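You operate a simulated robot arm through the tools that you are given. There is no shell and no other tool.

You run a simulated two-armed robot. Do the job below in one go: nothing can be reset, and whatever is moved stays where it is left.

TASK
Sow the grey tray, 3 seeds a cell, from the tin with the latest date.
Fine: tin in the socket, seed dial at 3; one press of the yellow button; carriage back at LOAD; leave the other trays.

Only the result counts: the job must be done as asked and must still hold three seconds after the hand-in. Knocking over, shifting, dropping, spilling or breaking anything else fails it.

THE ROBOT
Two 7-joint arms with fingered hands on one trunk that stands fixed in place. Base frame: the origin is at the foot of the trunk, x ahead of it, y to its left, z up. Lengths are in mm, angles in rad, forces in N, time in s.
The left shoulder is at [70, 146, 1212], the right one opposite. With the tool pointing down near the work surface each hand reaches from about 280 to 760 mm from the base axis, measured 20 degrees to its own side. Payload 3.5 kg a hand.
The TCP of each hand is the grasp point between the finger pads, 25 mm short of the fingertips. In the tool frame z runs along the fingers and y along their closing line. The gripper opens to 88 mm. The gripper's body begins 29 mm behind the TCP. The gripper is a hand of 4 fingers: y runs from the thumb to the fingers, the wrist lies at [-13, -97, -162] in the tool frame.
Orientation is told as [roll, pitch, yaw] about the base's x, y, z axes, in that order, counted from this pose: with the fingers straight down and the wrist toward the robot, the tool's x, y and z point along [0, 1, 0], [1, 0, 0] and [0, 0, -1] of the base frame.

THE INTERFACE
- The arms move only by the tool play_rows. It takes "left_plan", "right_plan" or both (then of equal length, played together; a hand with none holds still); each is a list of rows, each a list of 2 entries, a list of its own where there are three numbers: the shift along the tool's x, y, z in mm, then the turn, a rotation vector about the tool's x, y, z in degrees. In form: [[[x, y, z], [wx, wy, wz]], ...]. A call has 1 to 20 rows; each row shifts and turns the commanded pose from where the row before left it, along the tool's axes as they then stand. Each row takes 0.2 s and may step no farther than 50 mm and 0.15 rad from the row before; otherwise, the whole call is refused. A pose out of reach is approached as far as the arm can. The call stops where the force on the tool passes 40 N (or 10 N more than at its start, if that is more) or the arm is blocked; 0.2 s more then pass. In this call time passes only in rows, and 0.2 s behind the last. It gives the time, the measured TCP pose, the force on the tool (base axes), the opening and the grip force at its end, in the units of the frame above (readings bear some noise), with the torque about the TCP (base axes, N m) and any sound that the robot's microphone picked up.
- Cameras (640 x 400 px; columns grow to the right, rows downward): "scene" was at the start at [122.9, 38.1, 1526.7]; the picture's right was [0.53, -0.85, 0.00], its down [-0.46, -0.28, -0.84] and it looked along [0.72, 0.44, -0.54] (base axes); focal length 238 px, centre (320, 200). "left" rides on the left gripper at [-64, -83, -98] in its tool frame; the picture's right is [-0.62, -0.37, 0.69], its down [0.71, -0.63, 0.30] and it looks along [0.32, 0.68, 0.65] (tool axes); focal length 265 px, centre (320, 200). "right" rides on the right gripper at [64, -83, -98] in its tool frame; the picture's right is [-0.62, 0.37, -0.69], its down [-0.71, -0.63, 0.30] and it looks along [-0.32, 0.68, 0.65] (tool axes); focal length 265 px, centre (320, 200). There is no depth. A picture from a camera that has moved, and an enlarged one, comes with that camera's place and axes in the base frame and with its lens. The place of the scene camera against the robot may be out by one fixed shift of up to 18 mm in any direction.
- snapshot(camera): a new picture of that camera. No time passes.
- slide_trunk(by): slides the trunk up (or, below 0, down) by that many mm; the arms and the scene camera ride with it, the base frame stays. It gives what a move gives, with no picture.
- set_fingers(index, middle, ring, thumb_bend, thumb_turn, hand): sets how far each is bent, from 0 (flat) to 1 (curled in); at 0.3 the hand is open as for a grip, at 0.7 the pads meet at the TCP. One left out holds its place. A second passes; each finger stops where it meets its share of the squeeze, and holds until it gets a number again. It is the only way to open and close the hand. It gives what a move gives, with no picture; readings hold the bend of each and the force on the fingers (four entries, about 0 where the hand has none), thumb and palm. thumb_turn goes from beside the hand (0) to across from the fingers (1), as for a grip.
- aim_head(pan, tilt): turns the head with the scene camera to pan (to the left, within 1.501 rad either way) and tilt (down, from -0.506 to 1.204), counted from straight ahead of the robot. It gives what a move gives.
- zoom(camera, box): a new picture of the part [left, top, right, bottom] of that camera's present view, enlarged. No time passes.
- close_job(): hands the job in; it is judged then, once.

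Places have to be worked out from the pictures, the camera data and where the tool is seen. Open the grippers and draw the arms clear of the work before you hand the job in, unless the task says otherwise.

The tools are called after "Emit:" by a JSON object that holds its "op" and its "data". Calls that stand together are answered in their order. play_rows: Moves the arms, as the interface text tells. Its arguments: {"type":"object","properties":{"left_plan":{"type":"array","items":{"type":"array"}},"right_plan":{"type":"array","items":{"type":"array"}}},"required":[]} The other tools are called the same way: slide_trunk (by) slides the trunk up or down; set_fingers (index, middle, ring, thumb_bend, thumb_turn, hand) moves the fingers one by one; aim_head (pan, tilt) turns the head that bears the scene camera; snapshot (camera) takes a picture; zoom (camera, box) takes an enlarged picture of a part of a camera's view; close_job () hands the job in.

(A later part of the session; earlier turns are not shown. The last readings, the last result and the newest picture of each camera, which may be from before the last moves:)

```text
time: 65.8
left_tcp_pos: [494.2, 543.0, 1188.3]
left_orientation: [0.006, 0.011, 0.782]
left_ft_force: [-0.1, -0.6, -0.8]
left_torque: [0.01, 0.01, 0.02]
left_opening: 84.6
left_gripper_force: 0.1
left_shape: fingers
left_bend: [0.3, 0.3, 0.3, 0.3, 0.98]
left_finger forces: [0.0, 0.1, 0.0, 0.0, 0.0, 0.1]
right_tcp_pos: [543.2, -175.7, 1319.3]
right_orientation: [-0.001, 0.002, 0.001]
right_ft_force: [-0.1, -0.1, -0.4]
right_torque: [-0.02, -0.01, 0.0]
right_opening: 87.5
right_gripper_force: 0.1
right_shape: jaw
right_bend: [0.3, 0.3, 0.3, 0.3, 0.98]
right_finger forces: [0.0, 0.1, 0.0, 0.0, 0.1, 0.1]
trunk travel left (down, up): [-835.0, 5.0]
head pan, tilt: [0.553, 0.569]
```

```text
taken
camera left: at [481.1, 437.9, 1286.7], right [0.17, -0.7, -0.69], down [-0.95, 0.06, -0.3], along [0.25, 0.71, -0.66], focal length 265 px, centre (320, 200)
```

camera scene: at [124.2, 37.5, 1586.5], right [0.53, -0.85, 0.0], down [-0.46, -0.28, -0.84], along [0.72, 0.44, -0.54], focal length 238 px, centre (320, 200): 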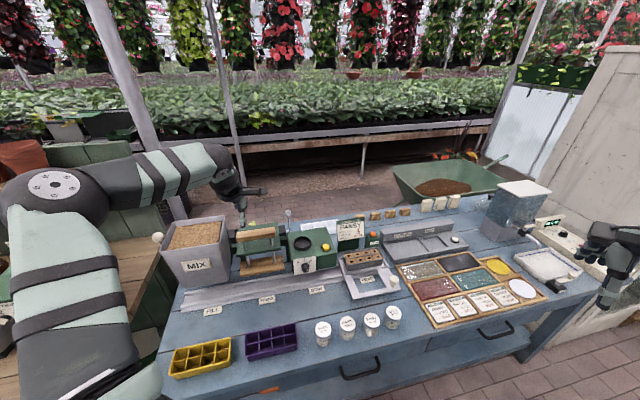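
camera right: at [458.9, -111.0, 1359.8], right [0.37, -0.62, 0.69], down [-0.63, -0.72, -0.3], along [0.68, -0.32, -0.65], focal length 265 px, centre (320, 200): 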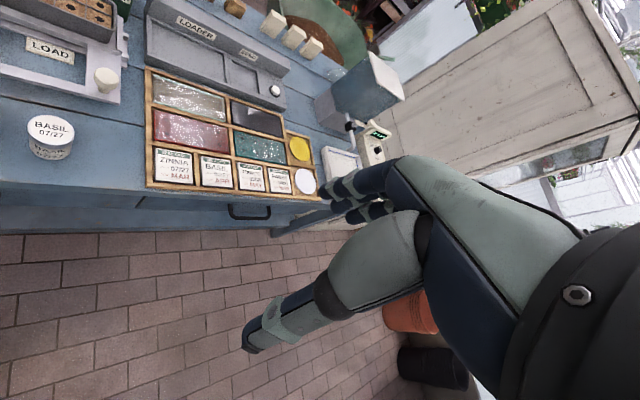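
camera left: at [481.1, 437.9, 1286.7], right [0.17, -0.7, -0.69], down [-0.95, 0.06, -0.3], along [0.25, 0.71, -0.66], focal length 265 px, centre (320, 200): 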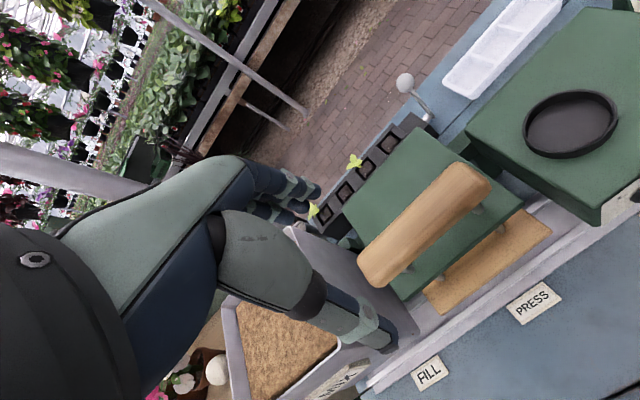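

Now the hand points down with the elbow high and out of the way. I move over to above the socket at a safe height to confirm it is reachable before fetching the tin.

Emit:
{"op": "play_rows", "data": {"left_plan": [[[-36, 9.6, 7], [-0.2, -0.7, 0]], [[-36, 9.6, 7], [0, 0, 0]], [[-36, 9.6, 7], [0, 0, 0]], [[-36, 9.6, 7], [0, 0, 0]], [[-36, 9.6, 7], [0, 0, 0]]]}}

Emit:
{"op": "snapshot", "data": {"camera": "left"}}

Emit:
{"op": "snapshot", "data": {"camera": "scene"}}

```text
time: 67.0
left_tcp_pos: [656.0, 447.0, 1152.1]
left_orientation: [-0.008, 0.003, 0.783]
left_ft_force: [-0.2, -0.4, -0.1]
left_torque: [0.04, -0.04, -0.05]
left_opening: 84.6
left_gripper_force: 0.0
left_shape: fingers
left_bend: [0.3, 0.3, 0.3, 0.3, 0.98]
left_finger forces: [0.0, 0.0, 0.1, 0.0, 0.0, 0.1]
right_tcp_pos: [545.1, -177.3, 1318.9]
right_orientation: [0.002, 0.002, 0.001]
right_ft_force: [0.6, 0.8, 0.1]
right_torque: [-0.01, -0.02, -0.02]
right_opening: 87.4
right_gripper_force: 0.1
right_shape: jaw
right_bend: [0.3, 0.3, 0.3, 0.3, 0.98]
right_finger forces: [0.0, 0.0, 0.0, 0.0, 0.0, 0.0]
trunk travel left (down, up): [-835.0, 5.0]
head pan, tilt: [0.553, 0.569]
```

```text
taken
camera left: at [642.4, 342.3, 1251.9], right [0.18, -0.7, -0.69], down [-0.95, 0.06, -0.31], along [0.26, 0.71, -0.66], focal length 265 px, centre (320, 200)
```

left: 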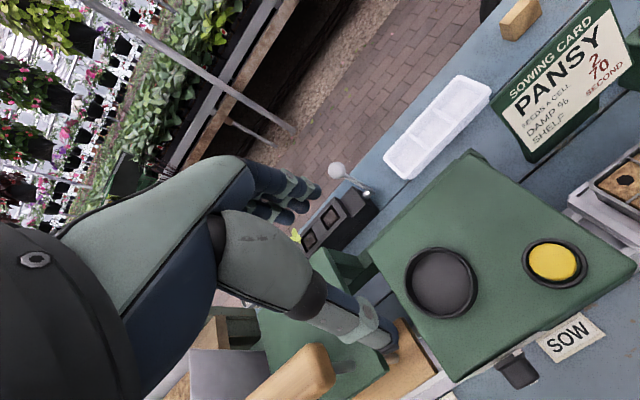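

```text
taken
camera scene: at [126.2, 36.0, 1586.4], right [0.53, -0.85, 0.0], down [-0.46, -0.28, -0.84], along [0.72, 0.44, -0.54], focal length 238 px, centre (320, 200)
```

scene: 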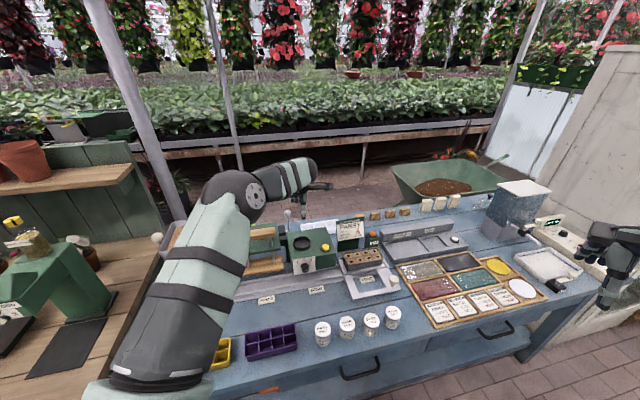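

The socket spot is in reach with this posture. From directly above I zoom in to measure the socket and button precisely.

Emit:
{"op": "zoom", "data": {"camera": "left", "box": [380, 200, 620, 380]}}

```text
2.22 times, centred on (500, 290) of left
camera zoom: at [642.4, 342.3, 1251.9], right [0.18, -0.7, -0.69], down [-0.95, 0.06, -0.31], along [0.26, 0.71, -0.66], focal length 590 px, centre (-80, 0)
```

zoom: 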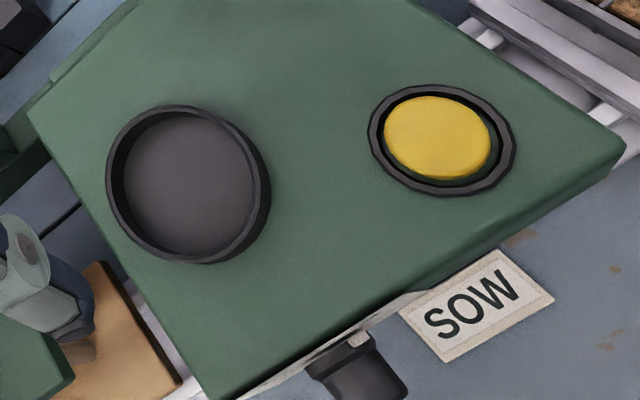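

Socket centre refined to about [653, 449], opening near 58 mm, and the button to about [677, 361]. Now I go back over the 01/28 tin with this elbow-high posture.

Emit:
{"op": "play_rows", "data": {"left_plan": [[[-21.5, -33.7, 7.5], [-0.45, 0.2, 0]], [[-21.5, -33.7, 7.5], [0, 0, 0]], [[-21.5, -33.7, 7.5], [0, 0, 0]], [[-21.5, -33.7, 7.5], [0, 0, 0]], [[-21.5, -33.7, 7.5], [0, 0, 0]], [[-21.5, -33.7, 7.5], [0, 0, 0]], [[-21.5, -33.7, 7.5], [0, 0, 0]], [[-21.5, -33.7, 7.5], [0, 0, 0]]]}}

Emit:
{"op": "snapshot", "data": {"camera": "left"}}

Emit:
{"op": "snapshot", "data": {"camera": "scene"}}

```text
time: 68.8
left_tcp_pos: [584.6, 132.5, 1095.1]
left_orientation: [-0.004, -0.009, 0.785]
left_ft_force: [0.3, -0.8, 0.3]
left_torque: [-0.01, 0.04, 0.0]
left_opening: 84.7
left_gripper_force: 0.2
left_shape: fingers
left_bend: [0.3, 0.3, 0.3, 0.3, 0.98]
left_finger forces: [0.1, 0.1, 0.1, 0.1, 0.0, 0.1]
right_tcp_pos: [543.3, -178.2, 1319.7]
right_orientation: [0.003, -0.001, 0.0]
right_ft_force: [0.3, -0.4, -0.1]
right_torque: [0.02, 0.03, 0.0]
right_opening: 87.6
right_gripper_force: 0.0
right_shape: jaw
right_bend: [0.3, 0.3, 0.3, 0.3, 0.98]
right_finger forces: [0.0, 0.0, 0.1, 0.0, 0.0, 0.0]
trunk travel left (down, up): [-835.0, 5.0]
head pan, tilt: [0.553, 0.569]
```

```text
taken
camera left: at [569.8, 26.8, 1192.8], right [0.18, -0.7, -0.69], down [-0.95, 0.06, -0.31], along [0.26, 0.71, -0.65], focal length 265 px, centre (320, 200)
```

left: 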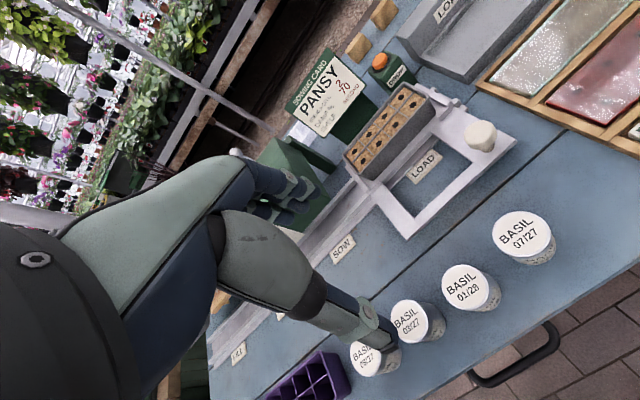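

```text
taken
camera scene: at [122.8, 35.1, 1586.8], right [0.53, -0.85, 0.0], down [-0.46, -0.28, -0.84], along [0.72, 0.44, -0.54], focal length 238 px, centre (320, 200)
```

scene: 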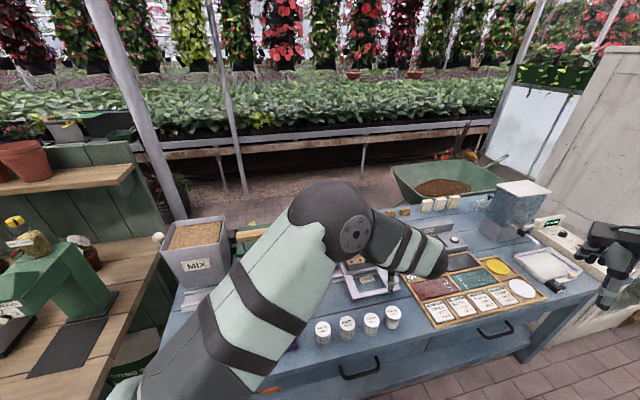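

Good, still in the elbow-high posture and in reach. I measure the tin again from here.

Emit:
{"op": "zoom", "data": {"camera": "left", "box": [390, 220, 550, 340]}}

```text
3.33 times, centred on (470, 280) of left
camera zoom: at [569.8, 26.8, 1192.8], right [0.18, -0.7, -0.69], down [-0.95, 0.06, -0.31], along [0.26, 0.71, -0.65], focal length 885 px, centre (-180, -67)
```

zoom: 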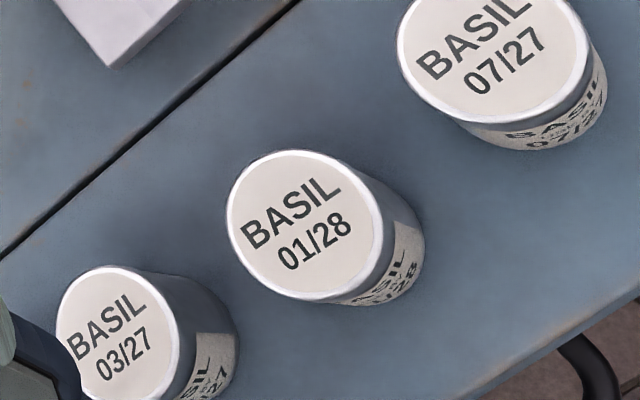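

The tin is centred under the hand within 1–2 mm. I trim the tilt and descend to z 930.

Emit:
{"op": "play_rows", "data": {"left_plan": [[[0, 0, 40], [0.2, 0.53, 0]], [[0, 0, 42], [0, 0, 0]], [[0, 0, 42], [0, 0, 0]], [[0, 0, 42], [0, 0, 0]]]}}

Emit:
{"op": "zoom", "data": {"camera": "left", "box": [320, 200, 520, 350]}}

```text
time: 69.8
left_tcp_pos: [584.2, 135.5, 927.8]
left_orientation: [0.002, 0.0, 0.782]
left_ft_force: [0.4, -0.2, -1.5]
left_torque: [0.0, -0.01, 0.0]
left_opening: 84.5
left_gripper_force: 0.1
left_shape: fingers
left_bend: [0.3, 0.3, 0.3, 0.3, 0.98]
left_finger forces: [0.0, 0.1, 0.1, 0.0, 0.0, 0.1]
right_tcp_pos: [543.6, -176.1, 1320.5]
right_orientation: [0.0, 0.001, -0.001]
right_ft_force: [0.0, -0.2, -0.2]
right_torque: [-0.03, 0.0, 0.03]
right_opening: 87.6
right_gripper_force: 0.1
right_shape: jaw
right_bend: [0.3, 0.3, 0.3, 0.3, 0.98]
right_finger forces: [0.0, 0.1, 0.0, 0.0, 0.1, 0.0]
trunk travel left (down, up): [-835.0, 5.0]
head pan, tilt: [0.553, 0.569]
```

```text
2.67 times, centred on (420, 275) of left
camera zoom: at [570.8, 31.0, 1024.3], right [0.17, -0.7, -0.7], down [-0.95, 0.06, -0.3], along [0.25, 0.71, -0.65], focal length 708 px, centre (53, 0)
```

zoom: 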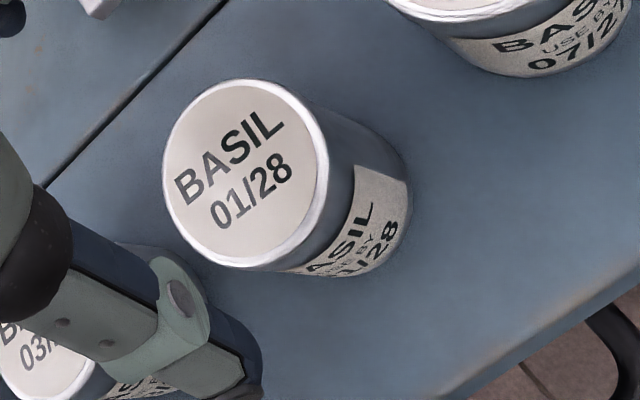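

The tin is about 3 mm right and 4 mm nearer; I correct that and descend to the grasp height.

Emit:
{"op": "play_rows", "data": {"left_plan": [[[-3, -3.8, 0], [0, 0, 0]], [[0, 0, 25], [0, 0, 0]], [[0, 0, 25], [0, 0, 0]], [[0, 0, 24], [0, 0, 0]]]}}

Emit:
{"op": "snapshot", "data": {"camera": "left"}}

```text
time: 70.8
left_tcp_pos: [583.4, 131.8, 853.0]
left_orientation: [0.002, -0.002, 0.781]
left_ft_force: [-1.0, -0.1, 0.1]
left_torque: [-0.02, 0.0, 0.06]
left_opening: 84.5
left_gripper_force: 0.1
left_shape: fingers
left_bend: [0.3, 0.3, 0.3, 0.3, 0.98]
left_finger forces: [0.0, 0.0, 0.0, 0.0, 0.0, 0.0]
right_tcp_pos: [543.4, -175.2, 1320.5]
right_orientation: [-0.001, -0.002, -0.003]
right_ft_force: [0.6, 0.3, 0.2]
right_torque: [0.03, -0.02, 0.01]
right_opening: 87.5
right_gripper_force: 0.0
right_shape: jaw
right_bend: [0.3, 0.3, 0.3, 0.3, 0.98]
right_finger forces: [0.0, 0.0, 0.1, 0.0, 0.1, 0.1]
trunk travel left (down, up): [-835.0, 5.0]
head pan, tilt: [0.553, 0.569]
```

```text
taken
camera left: at [570.1, 27.2, 949.9], right [0.17, -0.7, -0.7], down [-0.95, 0.06, -0.3], along [0.26, 0.71, -0.65], focal length 265 px, centre (320, 200)
```

left: 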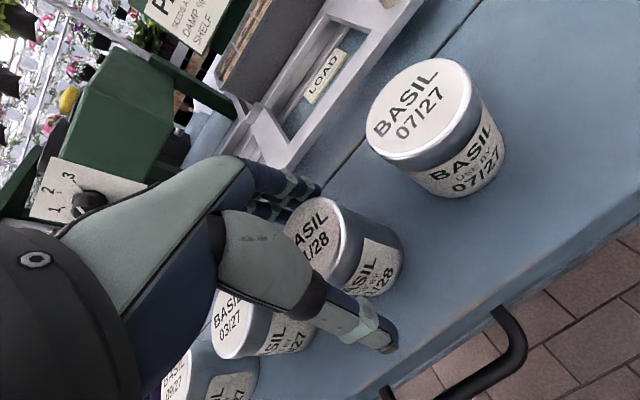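

The hand straddles the tin again at the same height. I close the fingers and thumb on it.

Emit:
{"op": "set_fingers", "data": {"hand": "left", "index": 0.7, "middle": 0.7, "ring": 0.7, "thumb_bend": 0.7}}

Emit:
{"op": "zoom", "data": {"camera": "left", "box": [240, 150, 440, 340]}}

```text
time: 71.8
left_tcp_pos: [584.4, 132.5, 852.9]
left_orientation: [0.004, -0.003, 0.781]
left_ft_force: [0.7, -0.4, 1.4]
left_torque: [0.05, -0.04, 0.03]
left_opening: 40.4
left_gripper_force: 16.0
left_shape: fingers
left_bend: [0.52, 0.57, 0.66, 0.52, 0.95]
left_finger forces: [7.8, 6.3, 2.1, 0.0, 16.4, 0.0]
right_tcp_pos: [542.4, -175.8, 1319.4]
right_orientation: [0.0, 0.0, -0.001]
right_ft_force: [0.1, 0.3, -0.6]
right_torque: [-0.02, 0.01, 0.0]
right_opening: 87.7
right_gripper_force: 0.0
right_shape: jaw
right_bend: [0.3, 0.3, 0.3, 0.3, 0.98]
right_finger forces: [0.0, 0.0, 0.0, 0.0, 0.0, 0.0]
trunk travel left (down, up): [-835.0, 5.0]
head pan, tilt: [0.553, 0.569]
```

```text
2.11 times, centred on (340, 245) of left
camera zoom: at [570.1, 27.4, 950.2], right [0.17, -0.7, -0.7], down [-0.95, 0.06, -0.3], along [0.26, 0.71, -0.65], focal length 559 px, centre (278, 105)
```

zoom: 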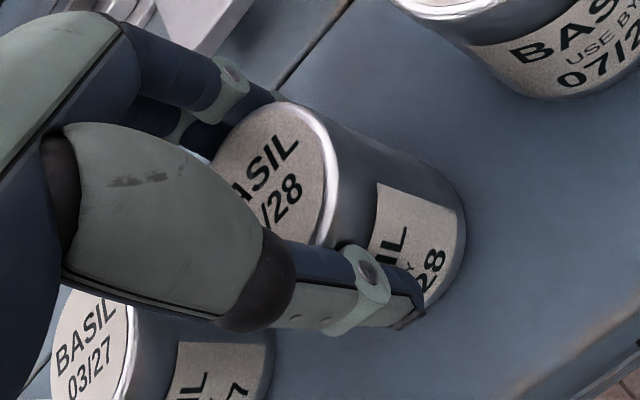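

The grip is the same as before, with the tin centred within a millimetre. I lift it straight up to z ≈ 1100.

Emit:
{"op": "play_rows", "data": {"left_plan": [[[0, 0, -10], [0, 0, 0]], [[0, 0, -20], [0, 0, 0]], [[0, 0, -40], [0, 0, 0]], [[0, 0, -45], [0, 0, 0]], [[0, 0, -45], [0, 0, 0]], [[0, 0, -45], [0, 0, 0]], [[0, 0, -45], [0, 0, 0]]]}}

Emit:
{"op": "snapshot", "data": {"camera": "left"}}

```text
time: 73.4
left_tcp_pos: [582.9, 130.7, 1108.5]
left_orientation: [0.006, -0.001, 0.782]
left_ft_force: [0.2, 0.1, -0.9]
left_torque: [0.02, -0.01, 0.01]
left_opening: 40.8
left_gripper_force: 16.2
left_shape: fingers
left_bend: [0.52, 0.57, 0.67, 0.52, 0.95]
left_finger forces: [7.5, 6.1, 2.2, 0.0, 16.1, 0.1]
right_tcp_pos: [541.6, -177.1, 1320.9]
right_orientation: [-0.001, -0.003, 0.0]
right_ft_force: [-0.5, 1.2, 0.4]
right_torque: [0.02, 0.03, 0.0]
right_opening: 87.8
right_gripper_force: 0.1
right_shape: jaw
right_bend: [0.3, 0.3, 0.3, 0.3, 0.98]
right_finger forces: [0.1, 0.1, 0.0, 0.0, 0.0, 0.0]
trunk travel left (down, up): [-835.0, 5.0]
head pan, tilt: [0.553, 0.569]
```

```text
taken
camera left: at [568.6, 25.8, 1205.2], right [0.17, -0.7, -0.7], down [-0.95, 0.06, -0.3], along [0.25, 0.71, -0.65], focal length 265 px, centre (320, 200)
```

left: 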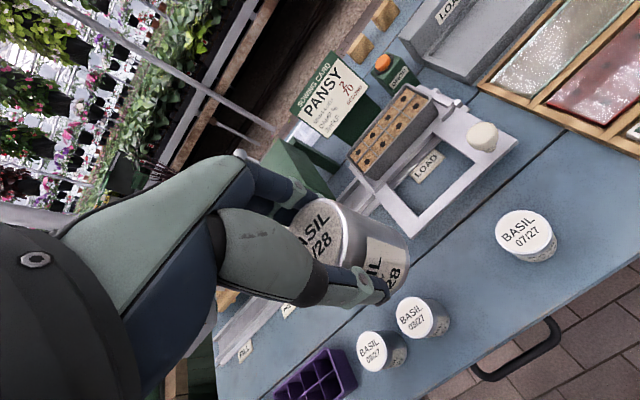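

The tin is up and level. I carry it at z 1108 to directly above the socket.

Emit:
{"op": "play_rows", "data": {"left_plan": [[[22.1, 34.3, 0], [0.28, -0.2, 0]], [[22.1, 34.3, 0], [0, 0, 0]], [[22.1, 34.3, 0], [0, 0, 0]], [[22.1, 34.3, 0], [0, 0, 0]], [[22.1, 34.3, 0], [0, 0, 0]], [[22.1, 34.3, 0], [0, 0, 0]], [[22.1, 34.3, 0], [0, 0, 0]], [[22.1, 34.3, 0], [0, 0, 0]]]}}

Emit:
{"op": "snapshot", "data": {"camera": "left"}}

Emit:
{"op": "zoom", "data": {"camera": "scene", "box": [220, 150, 420, 290]}}

```text
time: 75.2
left_tcp_pos: [655.1, 451.3, 1104.0]
left_orientation: [0.0, 0.005, 0.78]
left_ft_force: [0.1, 0.1, -0.4]
left_torque: [-0.03, -0.01, -0.01]
left_opening: 40.5
left_gripper_force: 15.7
left_shape: fingers
left_bend: [0.52, 0.57, 0.67, 0.52, 0.95]
left_finger forces: [7.5, 6.2, 1.9, 0.1, 15.8, 0.1]
right_tcp_pos: [542.8, -172.6, 1319.3]
right_orientation: [-0.002, 0.0, 0.0]
right_ft_force: [-0.2, 0.4, 0.3]
right_torque: [0.01, 0.01, 0.0]
right_opening: 87.8
right_gripper_force: 0.1
right_shape: jaw
right_bend: [0.3, 0.3, 0.3, 0.3, 0.98]
right_finger forces: [0.1, 0.1, 0.0, 0.0, 0.0, 0.1]
trunk travel left (down, up): [-835.0, 5.0]
head pan, tilt: [0.553, 0.569]
```

```text
taken
camera left: at [641.8, 347.2, 1201.8], right [0.17, -0.7, -0.69], down [-0.95, 0.06, -0.3], along [0.25, 0.71, -0.66], focal length 265 px, centre (320, 200)
```

left: 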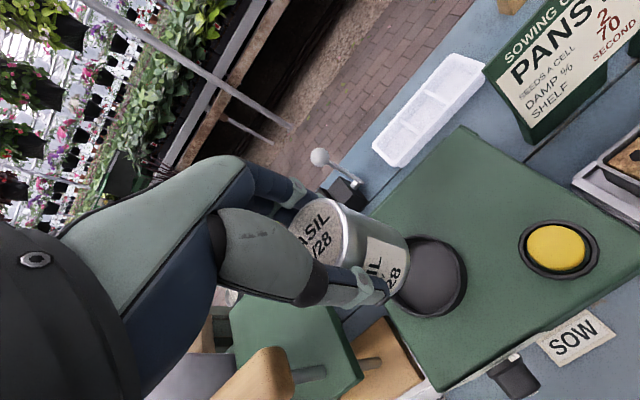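

```text
2.86 times, centred on (320, 220) of scene
camera zoom: at [123.6, 40.6, 1586.5], right [0.53, -0.85, 0.0], down [-0.46, -0.29, -0.84], along [0.72, 0.44, -0.54], focal length 680 px, centre (320, 143)
```

zoom: 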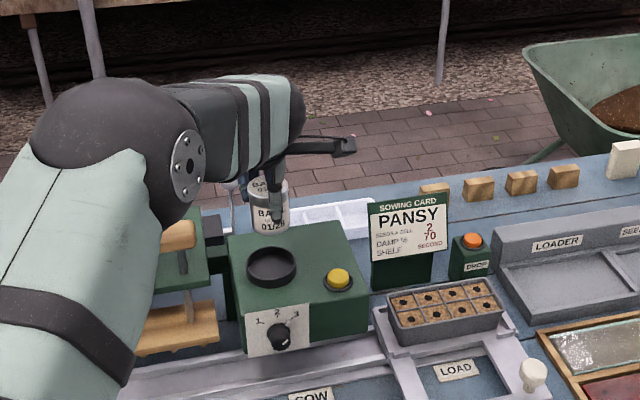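

The tin hangs above the socket; both cameras see it. I zoom in to check the alignment of tin and ring.

Emit:
{"op": "zoom", "data": {"camera": "left", "box": [300, 180, 500, 340]}}

Emit:
{"op": "zoom", "data": {"camera": "scene", "box": [280, 195, 350, 260]}}

```text
2.50 times, centred on (400, 260) of left
camera zoom: at [641.8, 347.2, 1201.8], right [0.17, -0.7, -0.69], down [-0.95, 0.06, -0.3], along [0.25, 0.71, -0.66], focal length 664 px, centre (120, 50)
```

zoom: 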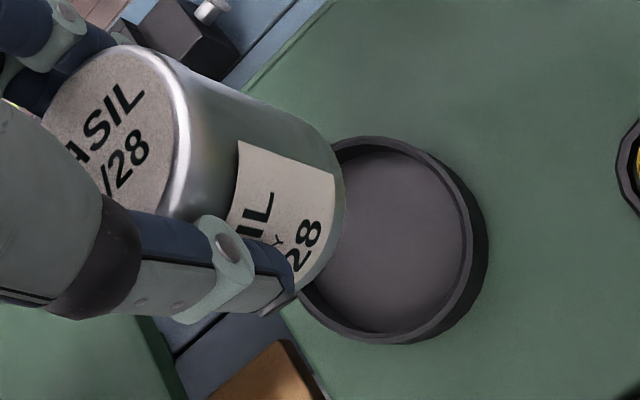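

```text
6.15 times, centred on (315, 228) of scene
camera zoom: at [123.6, 40.6, 1586.5], right [0.53, -0.85, 0.0], down [-0.46, -0.29, -0.84], along [0.72, 0.44, -0.54], focal length 1464 px, centre (351, 31)
```

zoom: 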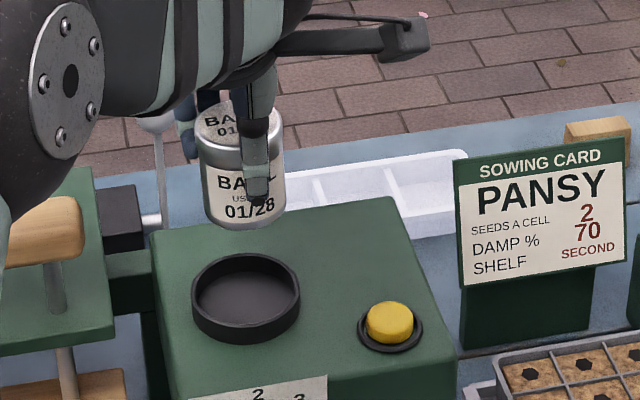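

By the hand camera the ring centre lies about 3 mm nearer than the tin. I correct for that and descend to about 15 mm above the rim for a final check.

Emit:
{"op": "play_rows", "data": {"left_plan": [[[-0.8, -3, 0], [0, -0.2, 0]], [[0, 0, 20], [0, 0, 0]], [[0, 0, 20], [0, 0, 0]], [[0, 0, 20], [0, 0, 0]]]}}

Emit:
{"op": "zoom", "data": {"camera": "left", "box": [300, 180, 500, 340]}}

Emit:
{"op": "zoom", "data": {"camera": "scene", "box": [280, 205, 340, 260]}}

```text
time: 76.2
left_tcp_pos: [653.8, 446.9, 1044.2]
left_orientation: [-0.004, 0.004, 0.78]
left_ft_force: [0.7, 1.1, -1.1]
left_torque: [-0.02, -0.01, -0.02]
left_opening: 40.4
left_gripper_force: 15.7
left_shape: fingers
left_bend: [0.52, 0.57, 0.67, 0.52, 0.95]
left_finger forces: [7.5, 6.3, 1.9, 0.0, 15.7, 0.0]
right_tcp_pos: [543.6, -175.7, 1320.0]
right_orientation: [-0.001, 0.0, 0.0]
right_ft_force: [-0.5, -0.1, -0.6]
right_torque: [-0.02, -0.01, 0.01]
right_opening: 87.6
right_gripper_force: 0.0
right_shape: jaw
right_bend: [0.3, 0.3, 0.3, 0.3, 0.98]
right_finger forces: [0.0, 0.0, 0.0, 0.0, 0.0, 0.0]
trunk travel left (down, up): [-835.0, 5.0]
head pan, tilt: [0.553, 0.569]
```

```text
2.50 times, centred on (400, 260) of left
camera zoom: at [639.5, 342.3, 1142.6], right [0.17, -0.7, -0.69], down [-0.95, 0.06, -0.3], along [0.26, 0.71, -0.66], focal length 664 px, centre (120, 50)
```

zoom: 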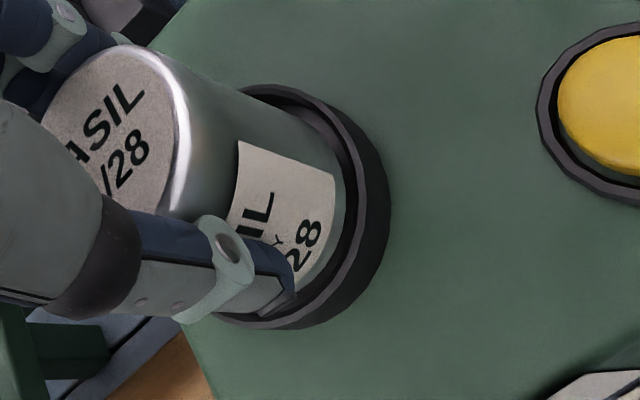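

```text
7.27 times, centred on (310, 232) of scene
camera zoom: at [123.4, 37.9, 1586.6], right [0.53, -0.85, 0.0], down [-0.46, -0.28, -0.84], along [0.72, 0.44, -0.54], focal length 1730 px, centre (393, -36)
```

zoom: 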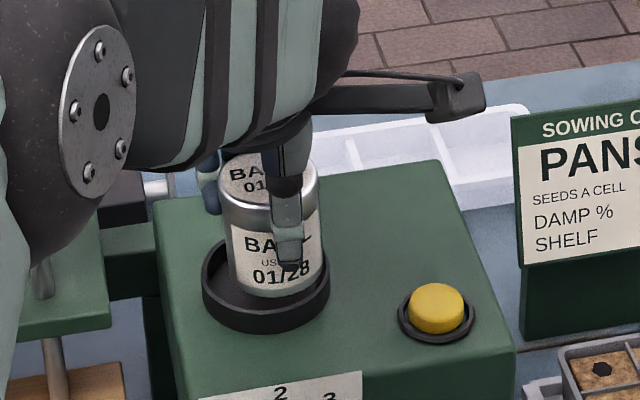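

The two cameras disagree by a few millimetres on sideways alignment, so I zoom in further on the scene view to measure tin against ring.

Emit:
{"op": "zoom", "data": {"camera": "scene", "box": [296, 214, 332, 254]}}

Emit:
{"op": "zoom", "data": {"camera": "left", "box": [340, 190, 440, 300]}}

```text
10.00 times, centred on (314, 234) of scene
camera zoom: at [123.4, 37.9, 1586.6], right [0.53, -0.85, 0.0], down [-0.46, -0.28, -0.84], along [0.72, 0.44, -0.54], focal length 2378 px, centre (380, -140)
```

zoom: 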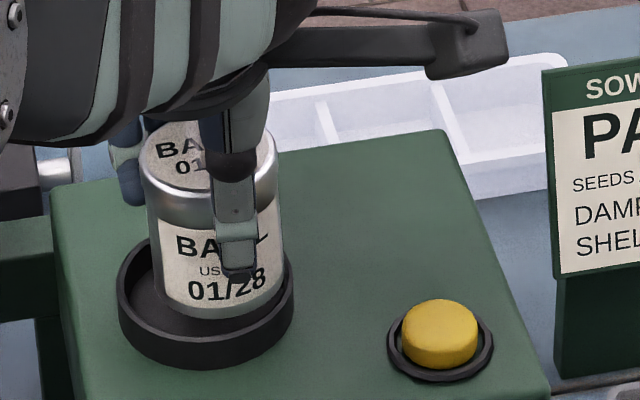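

```text
3.64 times, centred on (390, 245) of left
camera zoom: at [639.5, 342.3, 1142.6], right [0.17, -0.7, -0.69], down [-0.95, 0.06, -0.3], along [0.26, 0.71, -0.66], focal length 965 px, centre (66, 36)
```

zoom: 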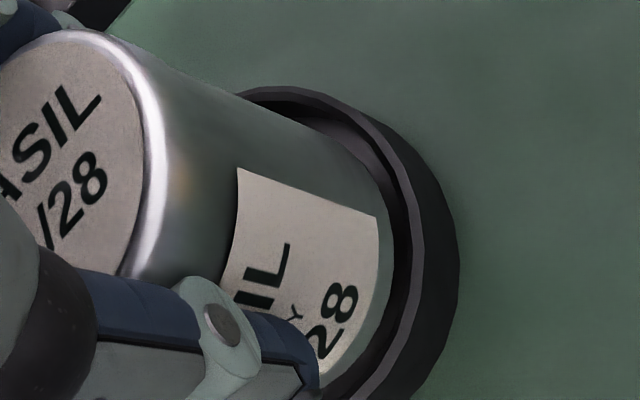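

Estimates still differ; I take sharper views of the ring and tin bottom from both cameras.

Emit:
{"op": "zoom", "data": {"camera": "left", "box": [320, 180, 460, 320]}}

Emit:
{"op": "zoom", "data": {"camera": "scene", "box": [294, 225, 318, 245]}}

```text
2.86 times, centred on (390, 250) of left
camera zoom: at [639.5, 342.3, 1142.6], right [0.17, -0.7, -0.69], down [-0.95, 0.06, -0.3], along [0.26, 0.71, -0.66], focal length 758 px, centre (120, 57)
```

zoom: 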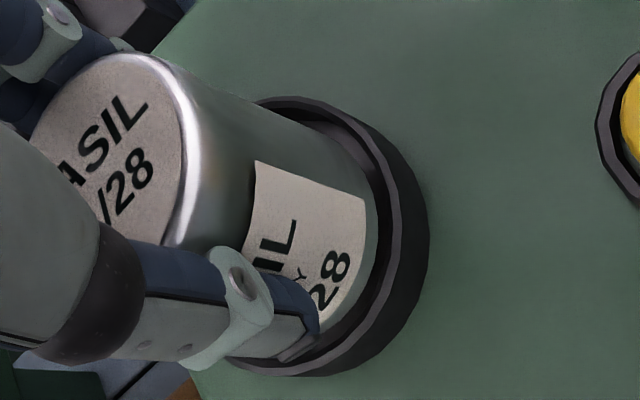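

```text
16.00 times, centred on (306, 235) of scene
camera zoom: at [123.4, 37.9, 1586.6], right [0.53, -0.85, 0.0], down [-0.46, -0.28, -0.84], along [0.72, 0.44, -0.54], focal length 3806 px, centre (544, -360)
```

zoom: 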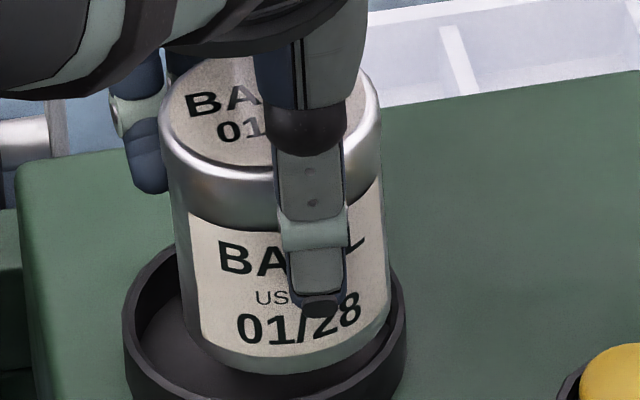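

The ring's inner radius is about 29 mm against the tin's 23 mm, so there is ~6 mm of play; the tin needs to go roughly 6 mm left and 3 mm away. I make that shift and look again.

Emit:
{"op": "play_rows", "data": {"left_plan": [[[3, 1.5, 0], [0, 0, 0]], [[3, 1.5, 0], [0, 0, 0]]]}}

Emit:
{"op": "zoom", "data": {"camera": "left", "box": [320, 180, 460, 320]}}

Emit:
{"op": "zoom", "data": {"camera": "scene", "box": [294, 228, 318, 252]}}

```text
time: 76.8
left_tcp_pos: [650.6, 453.0, 1044.2]
left_orientation: [-0.001, 0.003, 0.782]
left_ft_force: [-0.6, -0.7, -0.8]
left_torque: [0.03, 0.01, -0.02]
left_opening: 40.5
left_gripper_force: 15.4
left_shape: fingers
left_bend: [0.52, 0.57, 0.67, 0.52, 0.95]
left_finger forces: [7.5, 6.2, 2.0, 0.1, 15.8, 0.1]
right_tcp_pos: [542.8, -174.8, 1320.7]
right_orientation: [0.0, 0.001, 0.0]
right_ft_force: [0.1, -0.4, -0.4]
right_torque: [-0.03, -0.01, 0.0]
right_opening: 87.4
right_gripper_force: 0.1
right_shape: jaw
right_bend: [0.3, 0.3, 0.3, 0.3, 0.98]
right_finger forces: [0.0, 0.0, 0.0, 0.0, 0.0, 0.0]
trunk travel left (down, up): [-835.0, 5.0]
head pan, tilt: [0.553, 0.569]
```

```text
2.86 times, centred on (390, 250) of left
camera zoom: at [636.6, 348.8, 1142.6], right [0.17, -0.7, -0.69], down [-0.95, 0.06, -0.3], along [0.26, 0.71, -0.66], focal length 758 px, centre (120, 57)
```

zoom: 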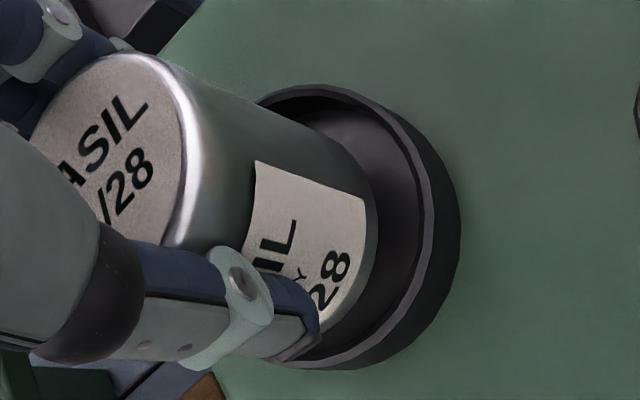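

```text
16.00 times, centred on (306, 240) of scene
camera zoom: at [123.1, 38.2, 1586.6], right [0.53, -0.85, 0.0], down [-0.46, -0.28, -0.84], along [0.72, 0.44, -0.54], focal length 3806 px, centre (544, -440)
```

zoom: 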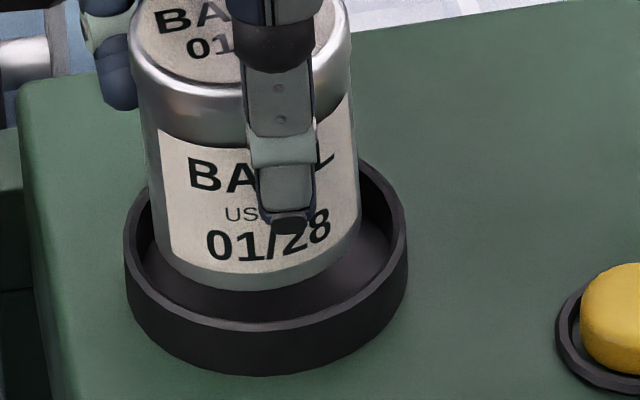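

Sideways the tin is now centred in the ring in the scene view. I lower 6 mm and check again.

Emit:
{"op": "play_rows", "data": {"left_plan": [[[0, 0, 3], [0, 0, 0]], [[0, 0, 3], [0, 0, 0]]]}}

Emit:
{"op": "zoom", "data": {"camera": "left", "box": [320, 180, 460, 320]}}

Emit:
{"op": "zoom", "data": {"camera": "scene", "box": [294, 228, 318, 252]}}

```text
time: 77.4
left_tcp_pos: [652.0, 453.8, 1038.6]
left_orientation: [-0.003, 0.003, 0.781]
left_ft_force: [0.6, 1.0, -1.2]
left_torque: [0.02, -0.02, -0.01]
left_opening: 40.6
left_gripper_force: 15.1
left_shape: fingers
left_bend: [0.52, 0.57, 0.67, 0.52, 0.95]
left_finger forces: [7.5, 6.3, 1.9, 0.1, 15.8, 0.1]
right_tcp_pos: [543.5, -175.5, 1319.8]
right_orientation: [-0.002, 0.002, 0.001]
right_ft_force: [-1.0, -0.7, -0.9]
right_torque: [0.01, -0.01, -0.01]
right_opening: 87.6
right_gripper_force: 0.1
right_shape: jaw
right_bend: [0.3, 0.3, 0.3, 0.3, 0.98]
right_finger forces: [0.0, 0.1, 0.0, 0.0, 0.0, 0.1]
trunk travel left (down, up): [-835.0, 5.0]
head pan, tilt: [0.553, 0.569]
```

```text
2.86 times, centred on (390, 250) of left
camera zoom: at [636.5, 349.3, 1136.3], right [0.18, -0.7, -0.69], down [-0.95, 0.06, -0.3], along [0.26, 0.71, -0.66], focal length 758 px, centre (120, 57)
```

zoom: 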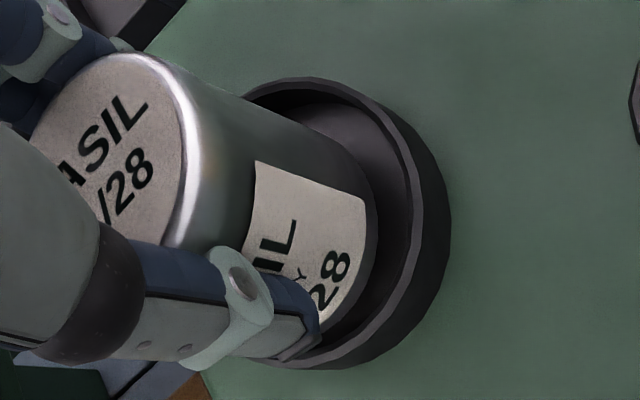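

```text
16.00 times, centred on (306, 240) of scene
camera zoom: at [123.3, 38.2, 1586.6], right [0.53, -0.85, 0.0], down [-0.46, -0.28, -0.84], along [0.72, 0.44, -0.54], focal length 3806 px, centre (544, -440)
```

zoom: 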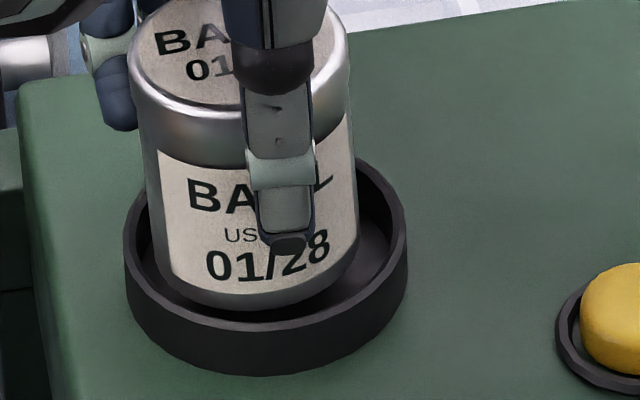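

Within the available play the tin is close to centred (each view suggests errors of ±2 mm in opposite directions). I lower further in small steps, watching the force.

Emit:
{"op": "play_rows", "data": {"left_plan": [[[0, 0.5, 3], [0, 0, 0]], [[0, 0, 3], [0, 0, 0]]]}}

Emit:
{"op": "zoom", "data": {"camera": "left", "box": [320, 180, 460, 320]}}

Emit:
{"op": "zoom", "data": {"camera": "scene", "box": [294, 228, 318, 252]}}

```text
time: 78.0
left_tcp_pos: [649.7, 453.4, 1030.5]
left_orientation: [-0.004, 0.002, 0.782]
left_ft_force: [-0.4, -0.1, -0.5]
left_torque: [-0.01, -0.01, 0.03]
left_opening: 40.4
left_gripper_force: 15.4
left_shape: fingers
left_bend: [0.52, 0.57, 0.67, 0.52, 0.95]
left_finger forces: [7.5, 6.3, 1.9, 0.0, 15.8, 0.1]
right_tcp_pos: [542.6, -175.4, 1319.3]
right_orientation: [0.001, 0.001, -0.001]
right_ft_force: [0.2, -0.3, -0.2]
right_torque: [0.01, 0.0, 0.0]
right_opening: 87.4
right_gripper_force: 0.0
right_shape: jaw
right_bend: [0.3, 0.3, 0.3, 0.3, 0.98]
right_finger forces: [0.0, 0.0, 0.1, 0.0, 0.1, 0.0]
trunk travel left (down, up): [-835.0, 5.0]
head pan, tilt: [0.553, 0.569]
```

```text
2.86 times, centred on (390, 250) of left
camera zoom: at [636.9, 349.8, 1129.6], right [0.17, -0.7, -0.69], down [-0.95, 0.06, -0.3], along [0.26, 0.71, -0.66], focal length 758 px, centre (120, 57)
```

zoom: 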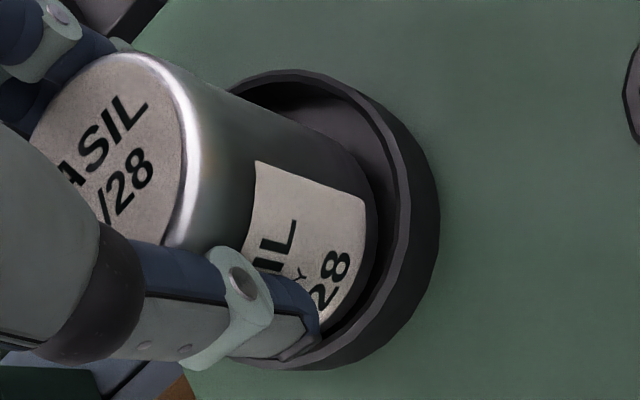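

```text
16.00 times, centred on (306, 240) of scene
camera zoom: at [123.3, 38.2, 1586.6], right [0.53, -0.85, 0.0], down [-0.46, -0.28, -0.84], along [0.72, 0.44, -0.54], focal length 3806 px, centre (544, -440)
```

zoom: 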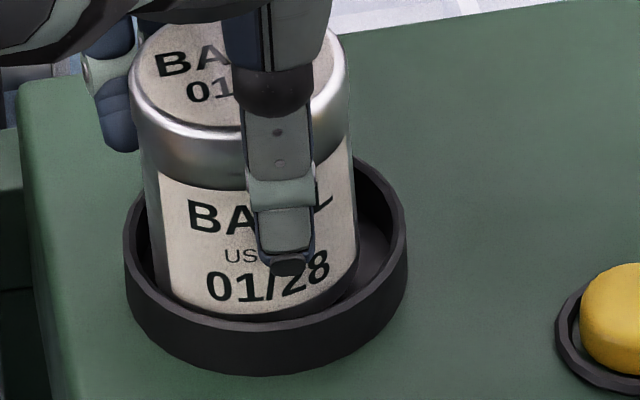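

The tin's bottom edge is now disappearing behind the front rim with no contact force, so it is entering the socket. I keep lowering in small steps.

Emit:
{"op": "play_rows", "data": {"left_plan": [[[0, 0, 3], [0, 0, 0]], [[0, 0, 3], [0, 0, 0]]]}}

Emit:
{"op": "zoom", "data": {"camera": "left", "box": [320, 180, 460, 320]}}

Emit:
{"op": "zoom", "data": {"camera": "scene", "box": [294, 228, 318, 252]}}

```text
time: 78.6
left_tcp_pos: [653.1, 453.5, 1026.2]
left_orientation: [-0.005, 0.003, 0.782]
left_ft_force: [-0.2, -0.3, -0.2]
left_torque: [0.0, -0.03, 0.0]
left_opening: 40.6
left_gripper_force: 15.6
left_shape: fingers
left_bend: [0.52, 0.57, 0.67, 0.52, 0.95]
left_finger forces: [7.5, 6.2, 1.9, 0.1, 15.8, 0.0]
right_tcp_pos: [542.9, -174.7, 1319.6]
right_orientation: [-0.001, 0.001, 0.0]
right_ft_force: [0.7, 0.4, -0.9]
right_torque: [0.02, -0.03, -0.01]
right_opening: 87.6
right_gripper_force: 0.1
right_shape: jaw
right_bend: [0.3, 0.3, 0.3, 0.3, 0.98]
right_finger forces: [0.1, 0.0, 0.0, 0.1, 0.0, 0.0]
trunk travel left (down, up): [-835.0, 5.0]
head pan, tilt: [0.553, 0.569]
```

```text
2.86 times, centred on (390, 250) of left
camera zoom: at [637.8, 350.0, 1124.0], right [0.18, -0.7, -0.69], down [-0.95, 0.06, -0.3], along [0.26, 0.71, -0.66], focal length 758 px, centre (120, 57)
```

zoom: 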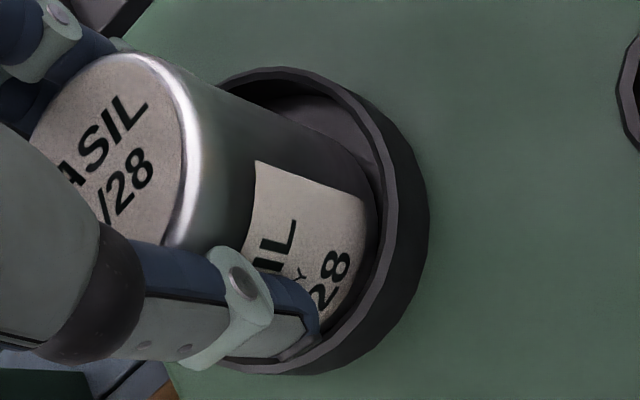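

```text
16.00 times, centred on (306, 240) of scene
camera zoom: at [123.4, 38.2, 1586.6], right [0.53, -0.85, 0.0], down [-0.46, -0.28, -0.84], along [0.72, 0.44, -0.54], focal length 3806 px, centre (544, -440)
```

zoom: 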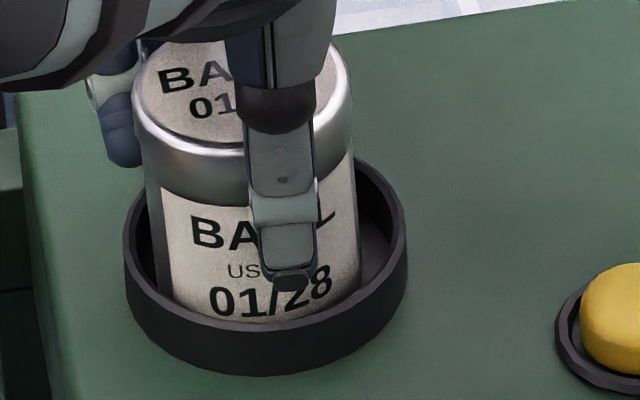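

It is sliding in freely, slightly toward the near side. I shift 2 mm away and lower further.

Emit:
{"op": "play_rows", "data": {"left_plan": [[[0, 2, 1], [0, 0, 0]], [[0, 0, 3], [0, 0, 0]], [[0, 0, 3], [0, 0, 0]]]}}

Emit:
{"op": "zoom", "data": {"camera": "left", "box": [320, 180, 460, 320]}}

Emit:
{"op": "zoom", "data": {"camera": "scene", "box": [294, 228, 318, 252]}}

```text
time: 79.4
left_tcp_pos: [654.2, 453.8, 1023.1]
left_orientation: [-0.005, -0.004, 0.782]
left_ft_force: [1.1, -0.5, 13.1]
left_torque: [0.18, -0.11, -0.03]
left_opening: 41.0
left_gripper_force: 17.2
left_shape: fingers
left_bend: [0.52, 0.57, 0.67, 0.52, 0.95]
left_finger forces: [7.4, 7.3, 2.1, 0.1, 17.4, 0.1]
right_tcp_pos: [538.4, -177.7, 1320.1]
right_orientation: [0.002, -0.003, 0.0]
right_ft_force: [-0.8, 0.1, 0.0]
right_torque: [0.03, -0.01, -0.03]
right_opening: 87.6
right_gripper_force: 0.0
right_shape: jaw
right_bend: [0.3, 0.3, 0.3, 0.3, 0.98]
right_finger forces: [0.0, 0.1, 0.0, 0.0, 0.0, 0.1]
trunk travel left (down, up): [-835.0, 5.0]
head pan, tilt: [0.553, 0.569]
```

```text
2.86 times, centred on (390, 250) of left
camera zoom: at [637.9, 349.4, 1121.1], right [0.18, -0.7, -0.69], down [-0.95, 0.06, -0.31], along [0.26, 0.71, -0.65], focal length 758 px, centre (120, 57)
```

zoom: 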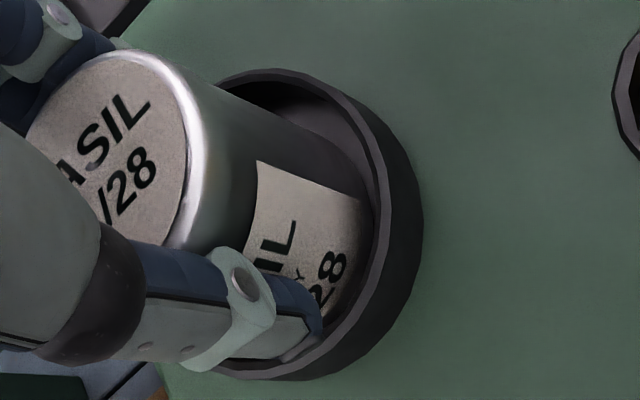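

```text
16.00 times, centred on (306, 240) of scene
camera zoom: at [119.9, 35.4, 1587.2], right [0.53, -0.85, 0.0], down [-0.46, -0.28, -0.84], along [0.72, 0.44, -0.54], focal length 3806 px, centre (544, -440)
```

zoom: 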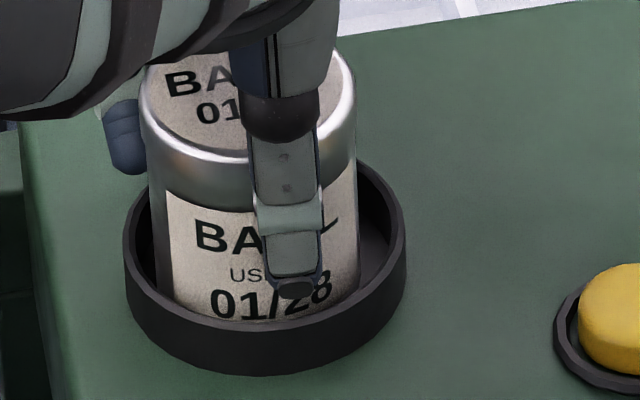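

The tin now rests on the socket floor (13 N upward, same slight far-edge contact as on the bench), with its base about 13 mm below the rim all around. I open the hand to release it.

Emit:
{"op": "set_fingers", "data": {"hand": "left", "index": 0.3, "middle": 0.3, "ring": 0.3, "thumb_bend": 0.3}}

Emit:
{"op": "zoom", "data": {"camera": "left", "box": [280, 160, 460, 320]}}

Emit:
{"op": "zoom", "data": {"camera": "scene", "box": [290, 215, 330, 255]}}

```text
time: 80.4
left_tcp_pos: [652.4, 455.2, 1017.1]
left_orientation: [-0.003, 0.006, 0.781]
left_ft_force: [-0.5, 1.0, -0.6]
left_torque: [0.01, 0.01, 0.0]
left_opening: 84.6
left_gripper_force: 0.0
left_shape: fingers
left_bend: [0.3, 0.3, 0.3, 0.3, 0.97]
left_finger forces: [0.0, 0.0, 0.0, 0.0, 0.0, 0.1]
right_tcp_pos: [544.0, -174.8, 1320.1]
right_orientation: [-0.001, 0.0, 0.001]
right_ft_force: [-0.1, 0.5, -0.6]
right_torque: [0.02, 0.01, 0.02]
right_opening: 87.7
right_gripper_force: 0.1
right_shape: jaw
right_bend: [0.3, 0.3, 0.3, 0.3, 0.98]
right_finger forces: [0.1, 0.0, 0.0, 0.1, 0.0, 0.0]
trunk travel left (down, up): [-835.0, 5.0]
head pan, tilt: [0.553, 0.569]
```

```text
2.50 times, centred on (370, 240) of left
camera zoom: at [639.5, 351.6, 1116.5], right [0.17, -0.7, -0.69], down [-0.95, 0.06, -0.3], along [0.26, 0.71, -0.66], focal length 664 px, centre (195, 100)
```

zoom: 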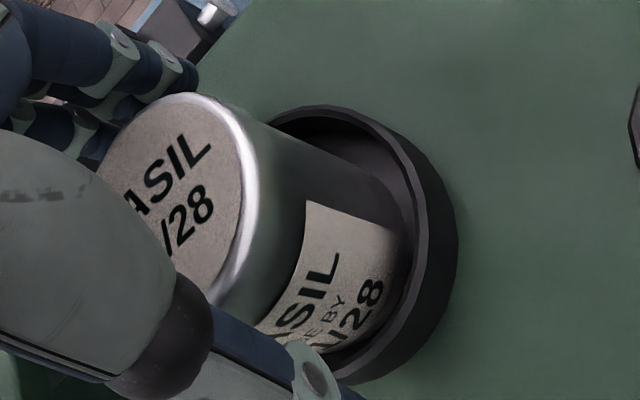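

```text
10.00 times, centred on (310, 235) of scene
camera zoom: at [123.7, 38.6, 1586.6], right [0.53, -0.85, 0.0], down [-0.46, -0.28, -0.84], along [0.72, 0.44, -0.54], focal length 2378 px, centre (420, -150)
```

zoom: 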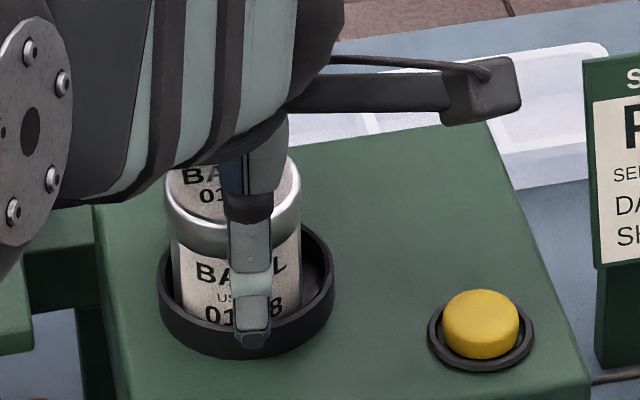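

The tin stands in the socket. I raise the hand straight up, gently at first.

Emit:
{"op": "play_rows", "data": {"left_plan": [[[0, 0, -10], [0, 0, 0]], [[0, 0, -15], [0, 0, 0]], [[0, 0, -25], [0, 0, 0]], [[0, 0, -35], [0, 0, 0]], [[0, 0, -35], [0, 0, 0]]]}}

Emit:
{"op": "snapshot", "data": {"camera": "left"}}

Emit:
{"op": "zoom", "data": {"camera": "scene", "box": [270, 200, 370, 270]}}

```text
time: 81.6
left_tcp_pos: [652.8, 455.4, 1138.5]
left_orientation: [-0.005, 0.003, 0.782]
left_ft_force: [0.4, 0.1, 0.2]
left_torque: [-0.02, 0.04, 0.02]
left_opening: 84.5
left_gripper_force: 0.1
left_shape: fingers
left_bend: [0.3, 0.3, 0.3, 0.3, 0.97]
left_finger forces: [0.1, 0.1, 0.1, 0.0, 0.0, 0.1]
right_tcp_pos: [541.6, -176.0, 1320.1]
right_orientation: [0.0, -0.001, -0.001]
right_ft_force: [0.2, 0.3, -0.1]
right_torque: [0.01, -0.02, 0.03]
right_opening: 87.7
right_gripper_force: 0.2
right_shape: jaw
right_bend: [0.3, 0.3, 0.3, 0.3, 0.98]
right_finger forces: [0.0, 0.0, 0.1, 0.0, 0.0, 0.1]
trunk travel left (down, up): [-835.0, 5.0]
head pan, tilt: [0.553, 0.569]
```

```text
taken
camera left: at [638.5, 349.7, 1236.8], right [0.18, -0.7, -0.69], down [-0.95, 0.06, -0.3], along [0.26, 0.71, -0.66], focal length 265 px, centre (320, 200)
```

left: 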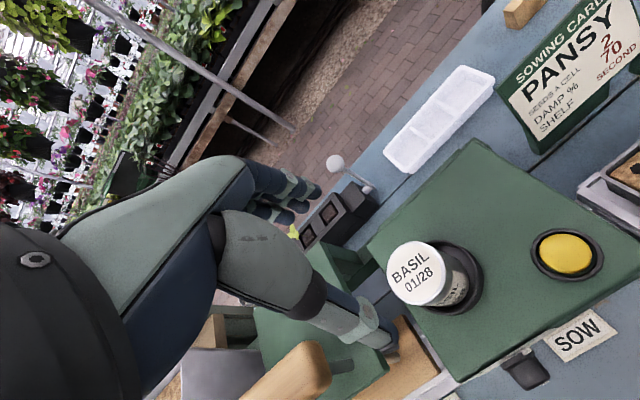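

```text
5.71 times, centred on (320, 235) of scene
camera zoom: at [122.0, 37.4, 1586.7], right [0.53, -0.85, 0.0], down [-0.46, -0.28, -0.84], along [0.72, 0.44, -0.54], focal length 1359 px, centre (320, 0)
```

zoom: 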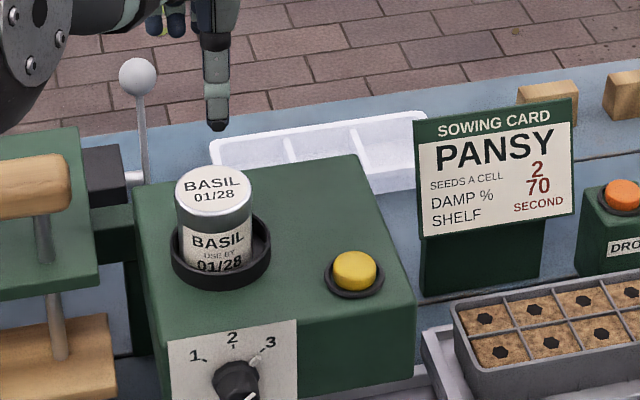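

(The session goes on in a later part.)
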